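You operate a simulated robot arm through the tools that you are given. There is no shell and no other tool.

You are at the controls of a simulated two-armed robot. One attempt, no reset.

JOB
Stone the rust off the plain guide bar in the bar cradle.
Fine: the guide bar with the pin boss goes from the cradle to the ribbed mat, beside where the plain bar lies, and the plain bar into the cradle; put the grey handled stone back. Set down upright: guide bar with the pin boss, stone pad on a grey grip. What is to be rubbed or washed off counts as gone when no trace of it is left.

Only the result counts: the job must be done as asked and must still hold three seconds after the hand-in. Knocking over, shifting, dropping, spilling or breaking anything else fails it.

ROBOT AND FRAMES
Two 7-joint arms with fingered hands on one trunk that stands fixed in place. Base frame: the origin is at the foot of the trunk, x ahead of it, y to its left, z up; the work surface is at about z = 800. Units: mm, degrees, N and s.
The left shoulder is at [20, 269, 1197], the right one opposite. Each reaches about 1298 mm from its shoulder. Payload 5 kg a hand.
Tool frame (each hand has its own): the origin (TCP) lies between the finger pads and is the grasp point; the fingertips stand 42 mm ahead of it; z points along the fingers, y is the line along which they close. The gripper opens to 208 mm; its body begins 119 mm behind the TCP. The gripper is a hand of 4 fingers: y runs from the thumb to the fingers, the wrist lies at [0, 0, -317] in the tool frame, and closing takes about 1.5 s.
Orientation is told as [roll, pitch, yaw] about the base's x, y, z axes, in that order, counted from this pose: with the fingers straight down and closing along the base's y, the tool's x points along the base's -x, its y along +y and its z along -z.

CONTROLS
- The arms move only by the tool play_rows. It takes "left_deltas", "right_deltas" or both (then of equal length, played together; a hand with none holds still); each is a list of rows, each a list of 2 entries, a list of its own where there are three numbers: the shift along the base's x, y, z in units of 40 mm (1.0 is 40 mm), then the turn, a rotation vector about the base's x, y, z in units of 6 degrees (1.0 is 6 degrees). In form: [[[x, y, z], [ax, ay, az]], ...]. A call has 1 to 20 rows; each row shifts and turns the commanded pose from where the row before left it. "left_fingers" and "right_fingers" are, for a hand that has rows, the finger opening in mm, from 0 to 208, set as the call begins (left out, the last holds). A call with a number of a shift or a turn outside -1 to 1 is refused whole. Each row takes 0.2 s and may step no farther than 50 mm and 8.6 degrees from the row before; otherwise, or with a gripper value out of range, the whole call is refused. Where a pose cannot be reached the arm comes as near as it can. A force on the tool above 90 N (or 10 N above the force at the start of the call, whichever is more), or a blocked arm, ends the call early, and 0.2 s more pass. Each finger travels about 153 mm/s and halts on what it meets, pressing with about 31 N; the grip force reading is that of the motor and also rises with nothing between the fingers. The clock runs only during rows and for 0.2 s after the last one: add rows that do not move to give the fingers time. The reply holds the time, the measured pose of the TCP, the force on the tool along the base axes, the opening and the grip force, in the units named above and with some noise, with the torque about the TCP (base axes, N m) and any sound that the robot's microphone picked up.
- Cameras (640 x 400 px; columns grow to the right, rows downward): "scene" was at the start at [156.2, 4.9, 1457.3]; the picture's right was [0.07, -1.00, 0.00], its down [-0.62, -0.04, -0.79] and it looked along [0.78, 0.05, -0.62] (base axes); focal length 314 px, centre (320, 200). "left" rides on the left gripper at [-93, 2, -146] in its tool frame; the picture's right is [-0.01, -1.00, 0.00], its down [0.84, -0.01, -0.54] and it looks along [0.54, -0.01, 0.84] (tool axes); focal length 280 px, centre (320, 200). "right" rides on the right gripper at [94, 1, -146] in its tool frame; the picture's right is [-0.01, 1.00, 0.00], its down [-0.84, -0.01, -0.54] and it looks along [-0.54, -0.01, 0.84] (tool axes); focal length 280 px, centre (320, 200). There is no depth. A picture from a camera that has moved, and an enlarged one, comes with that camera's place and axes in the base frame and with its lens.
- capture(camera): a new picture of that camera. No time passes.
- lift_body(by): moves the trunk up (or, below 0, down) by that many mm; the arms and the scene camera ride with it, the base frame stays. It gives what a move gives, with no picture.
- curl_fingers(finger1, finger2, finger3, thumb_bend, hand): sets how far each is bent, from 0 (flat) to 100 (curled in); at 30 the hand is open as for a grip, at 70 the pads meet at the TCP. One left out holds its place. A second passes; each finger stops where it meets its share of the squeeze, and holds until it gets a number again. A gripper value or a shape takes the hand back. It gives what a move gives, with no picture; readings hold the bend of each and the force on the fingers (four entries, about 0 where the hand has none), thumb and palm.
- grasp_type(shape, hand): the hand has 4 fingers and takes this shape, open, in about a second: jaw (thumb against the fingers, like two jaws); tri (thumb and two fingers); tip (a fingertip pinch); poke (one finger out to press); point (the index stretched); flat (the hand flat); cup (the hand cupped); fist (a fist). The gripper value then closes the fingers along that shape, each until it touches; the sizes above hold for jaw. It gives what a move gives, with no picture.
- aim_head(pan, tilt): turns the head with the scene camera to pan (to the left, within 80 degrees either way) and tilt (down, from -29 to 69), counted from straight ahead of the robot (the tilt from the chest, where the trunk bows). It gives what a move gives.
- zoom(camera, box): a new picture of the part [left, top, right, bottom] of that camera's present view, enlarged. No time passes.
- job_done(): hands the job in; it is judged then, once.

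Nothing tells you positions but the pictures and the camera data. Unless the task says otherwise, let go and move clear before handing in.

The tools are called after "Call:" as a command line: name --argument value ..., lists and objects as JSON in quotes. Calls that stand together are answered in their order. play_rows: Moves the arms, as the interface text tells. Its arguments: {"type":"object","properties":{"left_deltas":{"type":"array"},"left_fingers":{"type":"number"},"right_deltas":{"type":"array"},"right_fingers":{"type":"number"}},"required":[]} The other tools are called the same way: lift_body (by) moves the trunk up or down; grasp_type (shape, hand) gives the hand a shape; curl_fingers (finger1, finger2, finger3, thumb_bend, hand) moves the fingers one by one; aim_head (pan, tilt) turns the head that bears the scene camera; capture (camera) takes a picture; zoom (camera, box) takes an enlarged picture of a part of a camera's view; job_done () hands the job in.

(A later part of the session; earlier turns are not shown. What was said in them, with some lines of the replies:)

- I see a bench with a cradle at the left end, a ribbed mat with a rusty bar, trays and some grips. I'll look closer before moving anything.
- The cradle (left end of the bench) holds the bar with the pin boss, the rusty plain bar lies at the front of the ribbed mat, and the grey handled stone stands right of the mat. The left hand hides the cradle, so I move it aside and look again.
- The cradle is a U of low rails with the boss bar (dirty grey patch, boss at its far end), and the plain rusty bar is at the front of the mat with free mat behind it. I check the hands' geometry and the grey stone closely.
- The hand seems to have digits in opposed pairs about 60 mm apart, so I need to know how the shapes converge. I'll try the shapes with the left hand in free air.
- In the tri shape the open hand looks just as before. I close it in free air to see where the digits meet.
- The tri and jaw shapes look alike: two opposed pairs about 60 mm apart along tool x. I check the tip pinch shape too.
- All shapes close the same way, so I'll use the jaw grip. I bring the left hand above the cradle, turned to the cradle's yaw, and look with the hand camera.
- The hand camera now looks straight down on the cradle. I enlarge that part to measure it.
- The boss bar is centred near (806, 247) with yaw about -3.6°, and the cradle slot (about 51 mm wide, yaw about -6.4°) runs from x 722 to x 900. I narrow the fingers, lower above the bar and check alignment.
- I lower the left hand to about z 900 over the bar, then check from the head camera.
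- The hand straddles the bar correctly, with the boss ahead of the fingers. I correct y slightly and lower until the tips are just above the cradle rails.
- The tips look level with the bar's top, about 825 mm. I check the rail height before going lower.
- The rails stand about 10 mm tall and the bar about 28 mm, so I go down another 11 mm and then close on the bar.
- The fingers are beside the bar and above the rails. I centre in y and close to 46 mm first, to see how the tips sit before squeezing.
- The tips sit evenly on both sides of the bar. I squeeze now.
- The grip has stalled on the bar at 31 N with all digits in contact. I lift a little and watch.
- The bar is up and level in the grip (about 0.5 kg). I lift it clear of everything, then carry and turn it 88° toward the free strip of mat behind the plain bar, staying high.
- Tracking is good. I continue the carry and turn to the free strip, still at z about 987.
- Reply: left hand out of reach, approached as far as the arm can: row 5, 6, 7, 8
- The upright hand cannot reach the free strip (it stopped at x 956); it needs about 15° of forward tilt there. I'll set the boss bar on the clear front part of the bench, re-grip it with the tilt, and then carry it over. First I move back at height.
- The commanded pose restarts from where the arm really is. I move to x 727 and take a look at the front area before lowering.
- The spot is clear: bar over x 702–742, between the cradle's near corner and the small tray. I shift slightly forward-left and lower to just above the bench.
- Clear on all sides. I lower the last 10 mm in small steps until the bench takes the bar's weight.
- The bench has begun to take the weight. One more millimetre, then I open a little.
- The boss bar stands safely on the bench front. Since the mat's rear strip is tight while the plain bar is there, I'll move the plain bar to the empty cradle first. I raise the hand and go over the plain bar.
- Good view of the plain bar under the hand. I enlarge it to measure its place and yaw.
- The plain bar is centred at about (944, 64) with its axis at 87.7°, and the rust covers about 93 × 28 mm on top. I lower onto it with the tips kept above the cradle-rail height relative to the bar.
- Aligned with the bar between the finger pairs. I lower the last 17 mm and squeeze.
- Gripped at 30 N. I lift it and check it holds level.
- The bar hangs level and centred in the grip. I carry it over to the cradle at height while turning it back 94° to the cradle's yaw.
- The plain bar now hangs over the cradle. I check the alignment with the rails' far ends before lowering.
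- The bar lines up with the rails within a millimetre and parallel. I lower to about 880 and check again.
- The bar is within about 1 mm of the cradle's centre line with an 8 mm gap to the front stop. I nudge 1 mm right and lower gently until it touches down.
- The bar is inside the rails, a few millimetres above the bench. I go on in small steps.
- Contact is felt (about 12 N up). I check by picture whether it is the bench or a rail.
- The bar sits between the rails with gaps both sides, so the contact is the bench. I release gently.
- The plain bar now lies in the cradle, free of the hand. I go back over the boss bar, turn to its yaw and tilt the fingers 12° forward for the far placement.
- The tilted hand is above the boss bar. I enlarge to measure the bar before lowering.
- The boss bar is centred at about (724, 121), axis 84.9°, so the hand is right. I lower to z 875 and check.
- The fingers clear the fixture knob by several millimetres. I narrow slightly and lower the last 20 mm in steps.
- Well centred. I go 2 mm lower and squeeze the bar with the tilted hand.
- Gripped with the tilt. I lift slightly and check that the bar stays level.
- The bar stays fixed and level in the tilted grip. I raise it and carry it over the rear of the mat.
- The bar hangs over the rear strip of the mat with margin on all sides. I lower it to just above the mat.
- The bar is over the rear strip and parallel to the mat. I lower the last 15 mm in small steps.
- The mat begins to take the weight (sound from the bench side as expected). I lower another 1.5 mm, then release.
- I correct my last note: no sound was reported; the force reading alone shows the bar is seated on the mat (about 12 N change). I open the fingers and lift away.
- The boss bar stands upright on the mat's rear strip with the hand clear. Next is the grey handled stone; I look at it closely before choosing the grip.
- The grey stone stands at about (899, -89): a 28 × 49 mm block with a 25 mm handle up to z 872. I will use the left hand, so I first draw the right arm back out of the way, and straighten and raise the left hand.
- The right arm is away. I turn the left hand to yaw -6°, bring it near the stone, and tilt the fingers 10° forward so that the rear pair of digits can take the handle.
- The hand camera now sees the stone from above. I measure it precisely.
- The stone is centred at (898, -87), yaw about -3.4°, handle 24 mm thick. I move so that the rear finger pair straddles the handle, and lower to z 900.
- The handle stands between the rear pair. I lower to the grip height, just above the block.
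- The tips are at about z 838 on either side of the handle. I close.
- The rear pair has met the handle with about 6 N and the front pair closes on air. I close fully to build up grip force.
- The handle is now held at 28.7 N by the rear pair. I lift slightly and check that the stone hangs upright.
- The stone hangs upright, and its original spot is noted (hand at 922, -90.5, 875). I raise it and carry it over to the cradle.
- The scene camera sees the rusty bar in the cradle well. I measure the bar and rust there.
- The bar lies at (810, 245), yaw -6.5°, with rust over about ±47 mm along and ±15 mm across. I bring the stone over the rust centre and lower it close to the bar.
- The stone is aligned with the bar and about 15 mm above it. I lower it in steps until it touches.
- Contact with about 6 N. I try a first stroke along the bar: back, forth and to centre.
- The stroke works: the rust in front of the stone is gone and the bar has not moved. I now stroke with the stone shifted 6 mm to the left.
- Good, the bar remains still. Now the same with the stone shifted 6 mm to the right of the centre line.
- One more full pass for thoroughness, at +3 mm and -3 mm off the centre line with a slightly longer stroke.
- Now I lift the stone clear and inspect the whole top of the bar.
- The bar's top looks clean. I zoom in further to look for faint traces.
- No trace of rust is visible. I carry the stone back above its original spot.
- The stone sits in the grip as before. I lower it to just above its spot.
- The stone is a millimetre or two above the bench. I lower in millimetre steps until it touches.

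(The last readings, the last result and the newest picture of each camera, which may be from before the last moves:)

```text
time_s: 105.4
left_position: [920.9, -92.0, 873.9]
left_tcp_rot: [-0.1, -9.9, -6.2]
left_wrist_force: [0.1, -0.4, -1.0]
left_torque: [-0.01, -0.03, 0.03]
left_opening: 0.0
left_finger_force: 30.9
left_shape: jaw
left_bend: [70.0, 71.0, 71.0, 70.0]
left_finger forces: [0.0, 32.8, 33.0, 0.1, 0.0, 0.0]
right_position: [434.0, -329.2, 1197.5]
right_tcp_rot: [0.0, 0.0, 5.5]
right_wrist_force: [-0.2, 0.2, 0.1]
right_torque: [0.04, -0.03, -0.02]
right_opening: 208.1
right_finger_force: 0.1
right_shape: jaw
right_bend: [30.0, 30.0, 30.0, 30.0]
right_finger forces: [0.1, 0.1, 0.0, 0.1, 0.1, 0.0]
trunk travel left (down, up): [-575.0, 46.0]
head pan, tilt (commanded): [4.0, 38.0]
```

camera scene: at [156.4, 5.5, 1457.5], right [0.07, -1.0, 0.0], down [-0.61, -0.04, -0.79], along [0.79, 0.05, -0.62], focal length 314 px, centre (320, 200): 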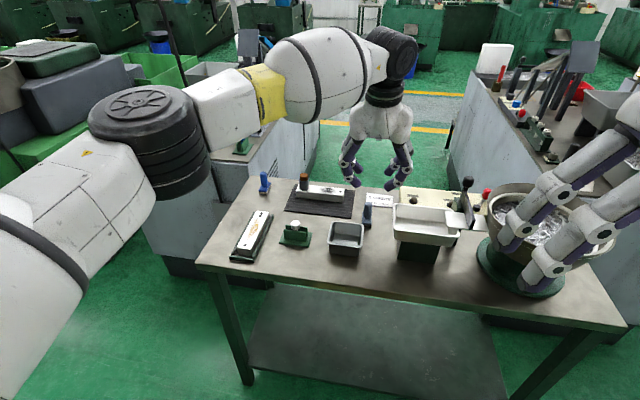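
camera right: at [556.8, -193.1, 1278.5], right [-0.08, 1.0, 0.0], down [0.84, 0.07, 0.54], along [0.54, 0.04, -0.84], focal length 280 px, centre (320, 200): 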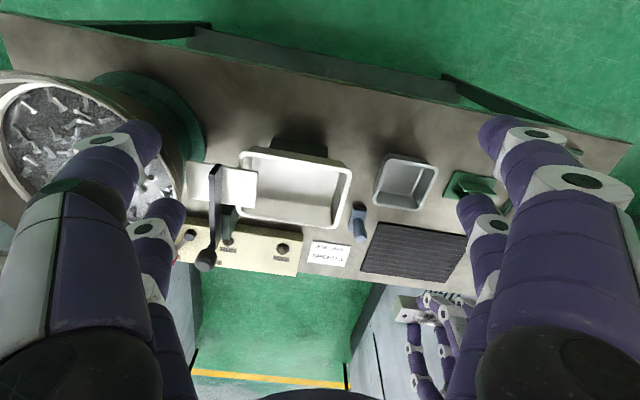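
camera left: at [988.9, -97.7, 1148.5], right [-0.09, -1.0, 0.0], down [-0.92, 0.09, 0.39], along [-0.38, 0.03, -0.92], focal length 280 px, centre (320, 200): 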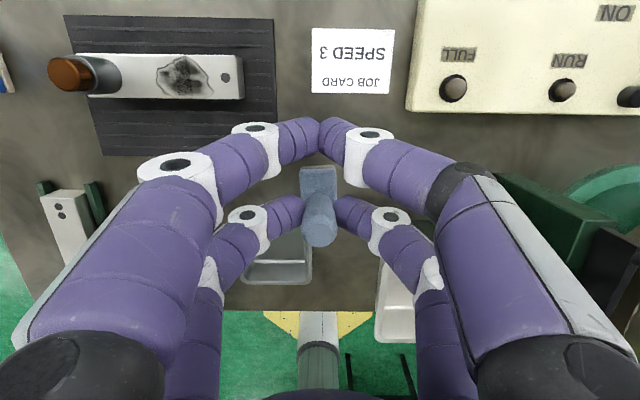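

Call:
play_rows --left_deltas '[[[0, 0.01, -0.03], [0, 0, 0]], [[0, 0, 0], [0, 0, 0]], [[0, 0, 0], [0, 0, 0]]]'

Call:
zoom --camera "scene" --box '[352, 180, 402, 230]'

```text
time_s: 106.2
left_position: [922.9, -92.2, 874.2]
left_tcp_rot: [-0.2, -9.9, -6.1]
left_wrist_force: [0.6, -0.3, -1.2]
left_torque: [0.02, -0.02, 0.01]
left_opening: 0.1
left_finger_force: 30.7
left_shape: jaw
left_bend: [70.0, 71.0, 71.0, 70.0]
left_finger forces: [0.0, 32.8, 32.9, 0.1, 0.0, 0.0]
right_position: [434.0, -330.1, 1198.2]
right_tcp_rot: [0.0, 0.0, 5.4]
right_wrist_force: [-0.2, -0.5, 0.2]
right_torque: [-0.02, -0.02, 0.0]
right_opening: 208.1
right_finger_force: 0.0
right_shape: jaw
right_bend: [30.0, 30.0, 30.0, 30.0]
right_finger forces: [0.1, 0.0, 0.0, 0.1, 0.0, 0.0]
trunk travel left (down, up): [-575.0, 46.0]
head pan, tilt (commanded): [4.0, 38.0]
```

```text
8.00 times, centred on (377, 205) of scene
camera zoom: at [156.3, 5.1, 1457.5], right [0.07, -1.0, 0.0], down [-0.61, -0.04, -0.79], along [0.79, 0.06, -0.62], focal length 2516 px, centre (-136, 160)
```

zoom: 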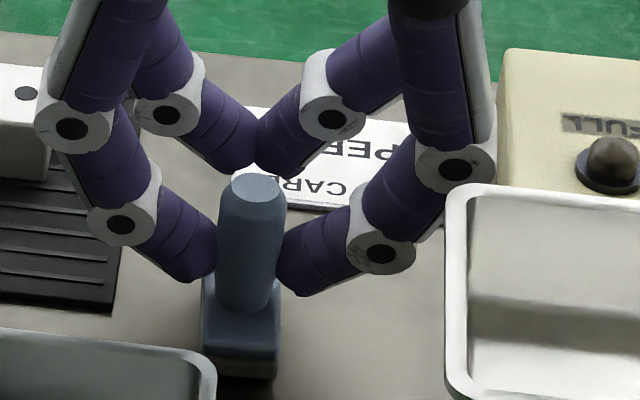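

The stone is within about 1.5 mm of its original image position. I correct that and lower to contact.

Call:
play_rows --left_deltas '[[[0, 0.04, -0.02], [0, 0, 0]], [[0, 0, -0.02], [0, 0, 0]], [[0, 0, 0], [0, 0, 0]]]'

```text
time_s: 107.0
left_position: [921.9, -89.4, 872.7]
left_tcp_rot: [-0.2, -9.9, -6.2]
left_wrist_force: [0.1, 0.0, -0.9]
left_torque: [-0.01, -0.01, 0.01]
left_opening: 0.0
left_finger_force: 31.2
left_shape: jaw
left_bend: [70.0, 71.0, 71.0, 70.0]
left_finger forces: [0.0, 32.8, 33.1, 0.0, 0.1, 0.0]
right_position: [434.0, -329.5, 1198.2]
right_tcp_rot: [0.0, 0.0, 5.4]
right_wrist_force: [0.8, -0.9, 0.5]
right_torque: [0.02, 0.03, 0.0]
right_opening: 207.8
right_finger_force: 0.2
right_shape: jaw
right_bend: [30.0, 30.0, 30.0, 30.0]
right_finger forces: [0.1, 0.0, 0.1, 0.0, 0.0, 0.0]
trunk travel left (down, up): [-575.0, 46.0]
head pan, tilt (commanded): [4.0, 38.0]
```

Call:
play_rows --left_deltas '[[[0, 0, -0.03], [0, 0, 0]], [[0, 0, 0], [0, 0, 0]]]'

Call:
zoom --camera "scene" --box '[362, 195, 392, 230]'

```text
time_s: 107.6
left_position: [922.4, -90.7, 872.1]
left_tcp_rot: [-0.1, -10.1, -6.2]
left_wrist_force: [-0.9, 0.0, 4.6]
left_torque: [0.02, 0.14, -0.05]
left_opening: 0.1
left_finger_force: 31.4
left_shape: jaw
left_bend: [70.0, 71.0, 71.0, 70.0]
left_finger forces: [0.1, 33.8, 33.6, 0.0, 0.0, 0.0]
right_position: [434.2, -329.9, 1197.9]
right_tcp_rot: [-0.1, 0.0, 5.4]
right_wrist_force: [0.3, 0.1, -0.1]
right_torque: [0.04, 0.0, 0.02]
right_opening: 207.7
right_finger_force: 0.0
right_shape: jaw
right_bend: [30.0, 30.0, 30.0, 30.0]
right_finger forces: [0.0, 0.1, 0.1, 0.0, 0.0, 0.0]
trunk travel left (down, up): [-575.0, 46.0]
head pan, tilt (commanded): [4.0, 38.0]
```

```text
11.43 times, centred on (377, 212) of scene
camera zoom: at [155.9, 5.2, 1457.6], right [0.07, -1.0, 0.0], down [-0.61, -0.04, -0.79], along [0.79, 0.05, -0.62], focal length 3594 px, centre (-331, 57)
```

zoom: 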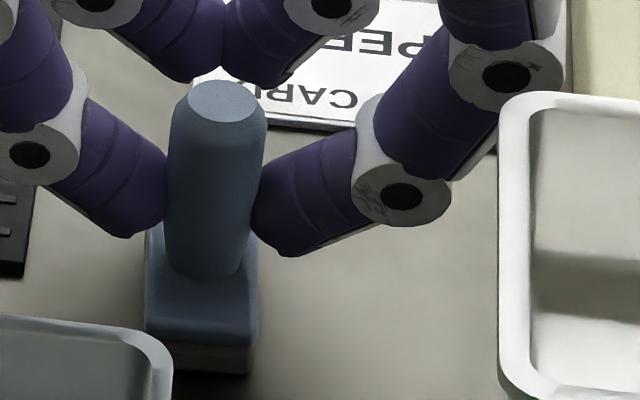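

The stone stands on the bench with about 5 N of preload. I ease the preload and open the fingers.

Call:
play_rows --left_deltas '[[[0, 0, 0.015], [0, 0, 0]], [[0, 0, 0], [0, 0, 0]]]'

Call:
play_rows --left_deltas '[[[0, 0, 0], [0, 0, 0]], [[0, 0, 0], [0, 0, 0]], [[0, 0, 0], [0, 0, 0]]]' --left_fingers 50

Call:
zoom --camera "scene" --box '[352, 180, 402, 230]'

Call:
capture --camera "left"

```text
time_s: 108.2
left_position: [922.0, -89.4, 872.7]
left_tcp_rot: [-0.1, -9.9, -6.2]
left_wrist_force: [1.2, -0.7, 2.7]
left_torque: [0.01, 0.02, 0.0]
left_opening: 0.0
left_finger_force: 31.5
left_shape: jaw
left_bend: [70.0, 71.0, 71.0, 70.0]
left_finger forces: [0.0, 33.2, 33.7, 0.1, 0.0, 0.1]
right_position: [434.0, -329.2, 1197.6]
right_tcp_rot: [0.1, -0.1, 5.3]
right_wrist_force: [0.1, -1.3, 0.1]
right_torque: [-0.01, 0.02, -0.02]
right_opening: 207.9
right_finger_force: 0.0
right_shape: jaw
right_bend: [30.0, 30.0, 30.0, 30.0]
right_finger forces: [0.0, 0.0, 0.0, 0.0, 0.0, 0.0]
trunk travel left (down, up): [-575.0, 46.0]
head pan, tilt (commanded): [4.0, 38.0]
```

```text
time_s: 109.0
left_position: [921.1, -89.8, 871.3]
left_tcp_rot: [0.0, -9.9, -6.2]
left_wrist_force: [-0.9, -0.9, -0.2]
left_torque: [-0.02, 0.02, -0.01]
left_opening: 49.5
left_finger_force: 0.0
left_shape: jaw
left_bend: [73.0, 73.0, 73.0, 70.0]
left_finger forces: [0.1, 0.1, 0.0, 0.0, 0.0, 0.0]
right_position: [434.6, -329.3, 1197.8]
right_tcp_rot: [0.0, 0.0, 5.3]
right_wrist_force: [0.7, 0.1, 0.8]
right_torque: [-0.03, -0.02, 0.01]
right_opening: 208.0
right_finger_force: 0.1
right_shape: jaw
right_bend: [30.0, 30.0, 30.0, 30.0]
right_finger forces: [0.1, 0.1, 0.0, 0.1, 0.1, 0.0]
trunk travel left (down, up): [-575.0, 46.0]
head pan, tilt (commanded): [4.0, 38.0]
```

```text
8.00 times, centred on (377, 205) of scene
camera zoom: at [156.3, 5.1, 1457.5], right [0.07, -1.0, 0.0], down [-0.61, -0.04, -0.79], along [0.79, 0.06, -0.62], focal length 2516 px, centre (-136, 160)
```

zoom: 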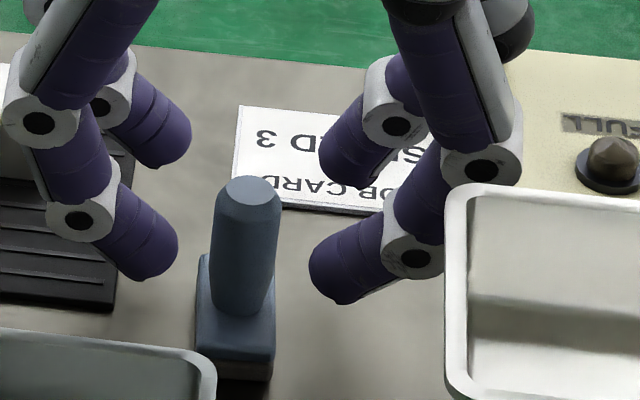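

```text
taken
camera left: at [988.4, -95.3, 1031.5], right [-0.09, -1.0, 0.0], down [-0.92, 0.09, 0.39], along [-0.38, 0.03, -0.92], focal length 280 px, centre (320, 200)
```

left: 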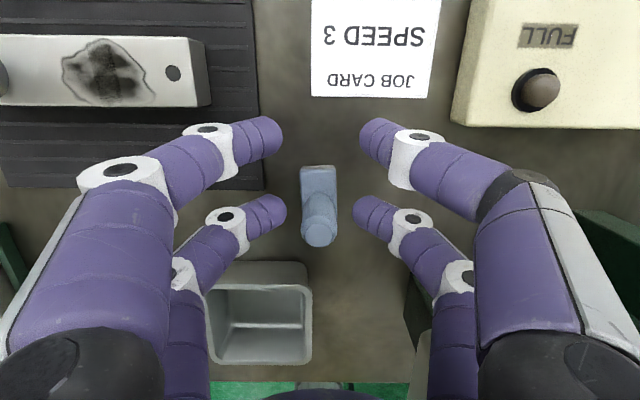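

The stone stands upright at its old place. I raise the hand straight up and clear.

Call:
play_rows --left_deltas '[[[0, 0, 0.2], [0, 0, 0]], [[0, 0, 0.6], [0, 0, 0]], [[0, 0, 0.9], [0, 0, 0]], [[0, 0, 0.9], [0, 0, 0]], [[0, 0, 0.6], [0, 0, 0]], [[0, 0, 0], [0, 0, 0]]]' --left_fingers 62

Call:
zoom --camera "scene" --box '[352, 180, 402, 230]'

Call:
zoom --camera "left" --box '[275, 105, 355, 225]'

```text
time_s: 110.4
left_position: [919.0, -89.3, 1001.9]
left_tcp_rot: [-0.1, -10.0, -6.2]
left_wrist_force: [-0.8, 0.9, 0.1]
left_torque: [0.0, 0.0, 0.02]
left_opening: 61.6
left_finger_force: 0.0
left_shape: jaw
left_bend: [73.0, 73.0, 73.0, 70.0]
left_finger forces: [0.1, 0.0, 0.0, 0.1, 0.0, 0.0]
right_position: [433.9, -329.9, 1198.3]
right_tcp_rot: [0.0, 0.0, 5.5]
right_wrist_force: [0.3, -0.5, 0.2]
right_torque: [-0.01, 0.05, -0.01]
right_opening: 207.8
right_finger_force: 0.0
right_shape: jaw
right_bend: [30.0, 30.0, 30.0, 30.0]
right_finger forces: [0.0, 0.1, 0.0, 0.1, 0.1, 0.1]
trunk travel left (down, up): [-575.0, 46.0]
head pan, tilt (commanded): [4.0, 38.0]
```

```text
8.00 times, centred on (377, 205) of scene
camera zoom: at [156.5, 5.2, 1457.4], right [0.07, -1.0, 0.0], down [-0.61, -0.04, -0.79], along [0.79, 0.06, -0.62], focal length 2516 px, centre (-136, 160)
```

zoom: 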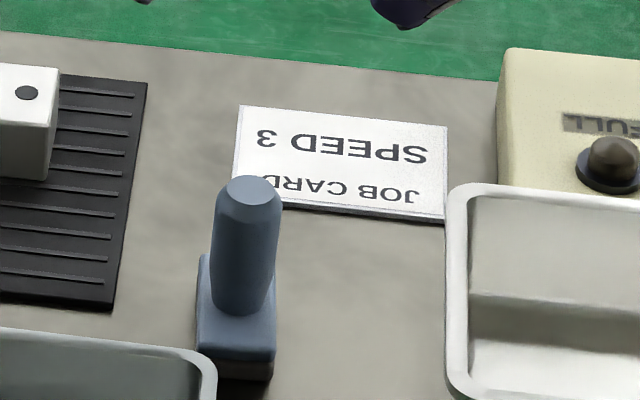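

```text
3.33 times, centred on (315, 165) of left
camera zoom: at [987.0, -94.9, 1160.9], right [-0.09, -1.0, 0.0], down [-0.92, 0.09, 0.39], along [-0.38, 0.03, -0.92], focal length 935 px, centre (337, 317)
```

zoom: 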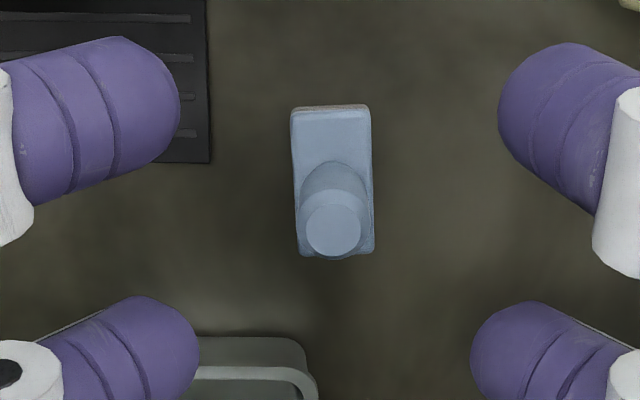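

The stone is back upright within a millimetre or two. Now I take the hand over the cradle, upright, for a close look at the stoned bar.

Call:
play_rows --left_deltas '[[[-0.33, 0.93, 0.05], [0, 0, 0]], [[-0.33, 0.93, 0.05], [0, 0, 0]], [[-0.33, 0.93, 0], [0, 0, 0]], [[-0.33, 0.93, 0], [0, 0, 0]], [[-0.33, 0.93, 0], [0.087, 0.829, 0]], [[-0.33, 0.93, 0], [0.087, 0.829, 0]], [[-0.33, 0.93, 0], [0, 0, 0]], [[-0.33, 0.93, 0], [0, 0, 0]], [[-0.33, 0.93, 0], [0, 0, 0]], [[0, 0, 0], [0, 0, 0]], [[0, 0, 0], [0, 0, 0]]]' --left_fingers 120

Call:
zoom --camera "left" --box '[260, 0, 380, 220]'

Call:
zoom --camera "left" --box '[285, 30, 355, 190]'

```text
time_s: 112.8
left_position: [802.1, 246.0, 1006.0]
left_tcp_rot: [-0.1, 0.0, -6.1]
left_wrist_force: [-1.2, 0.8, -0.4]
left_torque: [-0.1, 0.01, -0.01]
left_opening: 119.4
left_finger_force: 0.1
left_shape: jaw
left_bend: [72.0, 72.0, 72.0, 70.0]
left_finger forces: [0.1, 0.0, 0.0, 0.0, 0.0, 0.0]
right_position: [434.2, -328.4, 1198.4]
right_tcp_rot: [0.0, 0.0, 5.5]
right_wrist_force: [0.7, 0.6, -0.3]
right_torque: [-0.1, 0.01, 0.01]
right_opening: 208.0
right_finger_force: 0.0
right_shape: jaw
right_bend: [30.0, 30.0, 30.0, 30.0]
right_finger forces: [0.0, 0.0, 0.1, 0.0, 0.0, 0.1]
trunk travel left (down, up): [-575.0, 46.0]
head pan, tilt (commanded): [4.0, 38.0]
```

```text
1.82 times, centred on (320, 110) of left
camera zoom: at [894.9, 238.0, 1151.6], right [-0.09, -1.0, 0.0], down [-0.84, 0.08, 0.54], along [-0.54, 0.05, -0.84], focal length 510 px, centre (320, 364)
```

zoom: 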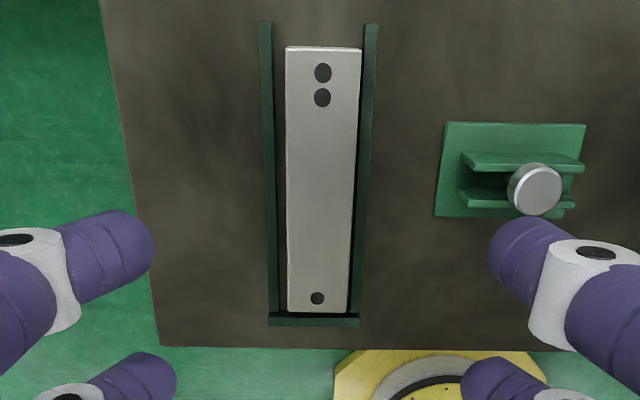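

```text
2.50 times, centred on (320, 110) of left
camera zoom: at [894.9, 238.0, 1151.6], right [-0.09, -1.0, 0.0], down [-0.84, 0.08, 0.54], along [-0.54, 0.05, -0.84], focal length 701 px, centre (320, 425)
```

zoom: 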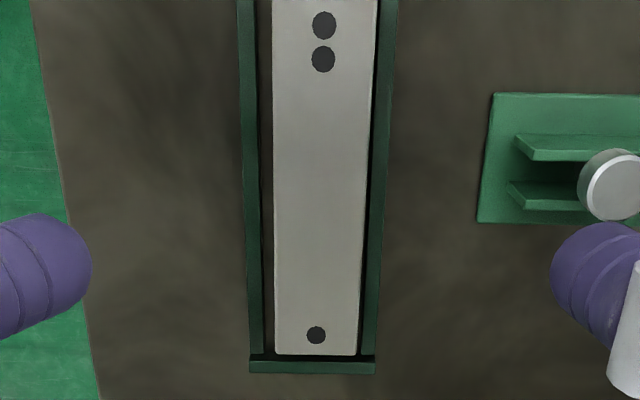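

The bar is clean and sits well in the cradle, and the cradle has not moved. I retract the left hand clear and take a last look at everything.

Call:
play_rows --left_deltas '[[[0, 0, 0.9], [0, 0, 0]], [[0, 0, 0.9], [0, 0, 0]], [[-0.8, 0.4, 0.5], [0, 0, 0]], [[-0.8, 0.4, 0.5], [0, 0, 0]], [[-0.8, 0.4, 0.5], [0, 0, 0]], [[-0.8, 0.4, 0], [0, 0, 0]], [[-0.8, 0.4, 0], [0, 0, 0]], [[-0.8, 0.4, 0], [0, 0, 0]], [[-0.8, 0.4, 0], [0, 0, 0]], [[0, 0, 0], [0, 0, 0]]]'

Call:
aim_head --pan 5 --tilt 40

Call:
capture --camera "scene"

Call:
zoom --camera "scene" --box '[215, 160, 395, 272]'

```text
time_s: 115.0
left_position: [578.7, 355.8, 1136.1]
left_tcp_rot: [-0.1, 0.1, -6.3]
left_wrist_force: [0.4, -0.7, -0.3]
left_torque: [0.03, 0.01, -0.01]
left_opening: 119.5
left_finger_force: 0.1
left_shape: jaw
left_bend: [72.0, 72.0, 72.0, 70.0]
left_finger forces: [0.0, 0.1, 0.0, 0.0, 0.0, 0.1]
right_position: [434.4, -331.0, 1197.8]
right_tcp_rot: [0.0, 0.1, 5.3]
right_wrist_force: [0.8, -1.1, -0.2]
right_torque: [0.03, 0.03, 0.0]
right_opening: 207.8
right_finger_force: 0.0
right_shape: jaw
right_bend: [30.0, 30.0, 30.0, 30.0]
right_finger forces: [0.0, 0.0, 0.0, 0.0, 0.0, 0.0]
trunk travel left (down, up): [-575.0, 46.0]
head pan, tilt (commanded): [4.0, 38.0]
```

```text
time_s: 115.6
left_position: [578.8, 356.4, 1136.9]
left_tcp_rot: [-0.1, 0.1, -6.2]
left_wrist_force: [0.3, 0.8, 0.1]
left_torque: [0.01, -0.03, 0.0]
left_opening: 119.7
left_finger_force: 0.0
left_shape: jaw
left_bend: [72.0, 72.0, 72.0, 70.0]
left_finger forces: [0.1, 0.1, 0.1, 0.0, 0.0, 0.0]
right_position: [434.7, -328.7, 1199.7]
right_tcp_rot: [0.0, -0.1, 5.5]
right_wrist_force: [1.1, -0.3, -0.6]
right_torque: [-0.01, 0.04, -0.03]
right_opening: 207.8
right_finger_force: 0.0
right_shape: jaw
right_bend: [30.0, 30.0, 30.0, 30.0]
right_finger forces: [0.1, 0.0, 0.0, 0.0, 0.0, 0.0]
trunk travel left (down, up): [-575.0, 46.0]
head pan, tilt (commanded): [5.0, 40.0]
```

```text
taken
camera scene: at [155.0, 6.6, 1454.5], right [0.09, -1.0, 0.0], down [-0.64, -0.06, -0.77], along [0.76, 0.07, -0.64], focal length 314 px, centre (320, 200)
```

scene: 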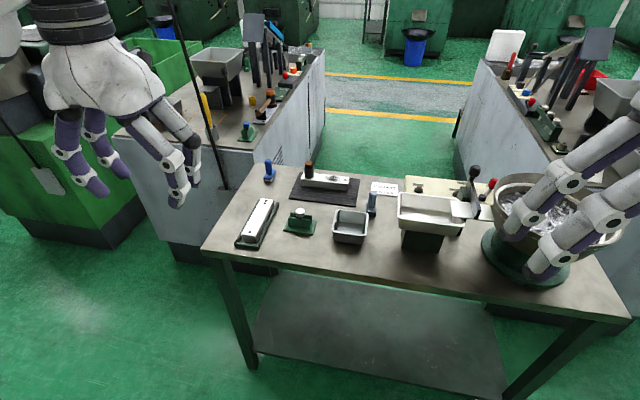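

```text
3.56 times, centred on (305, 216) of scene
camera zoom: at [155.0, 6.6, 1454.5], right [0.09, -1.0, 0.0], down [-0.64, -0.06, -0.77], along [0.76, 0.07, -0.64], focal length 1118 px, centre (373, 143)
```

zoom: 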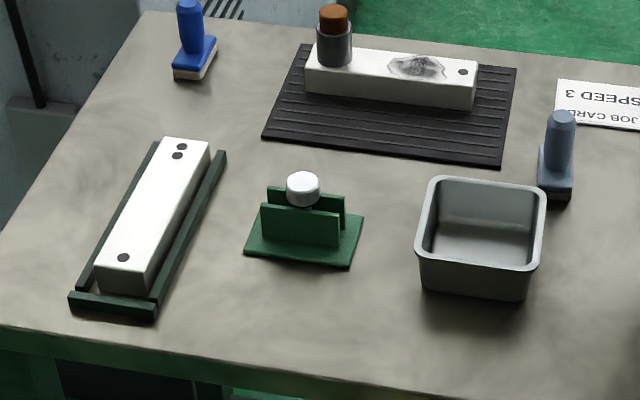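

Everything looks as asked: the clean plain bar lies in the cradle, and the boss bar stands upright on the rear strip of the mat. The grey stone stands upright at its place, the other items look untouched, and both hands are clear. I hand the job in.

Call:
job_done

```text
The job is handed in.
```

The job is handed in. The last pictures showed the plain bar clean and the bars and stone in their places; the judging result has not come back.

- **Plain bar:** it lies in the cradle between the rails. I stoned it in several overlapping passes, and close-up views from both the scene and hand cameras show no rust left.
- **Boss bar:** it stands upright on the rear strip of the ribbed mat, behind where the plain bar lay. I had to set it briefly on the front of the bench, because the arm could only reach that strip with the hand tilted.
- **Grey stone:** it stands upright, within about 2 mm of where it was.
- **The rest:** nothing else looks moved or knocked over, and both hands are clear of the bench. When I set the plain bar down, the fingers may have pressed lightly on the cradle rails, at about 12 N. The cradle measured in the same place afterwards.
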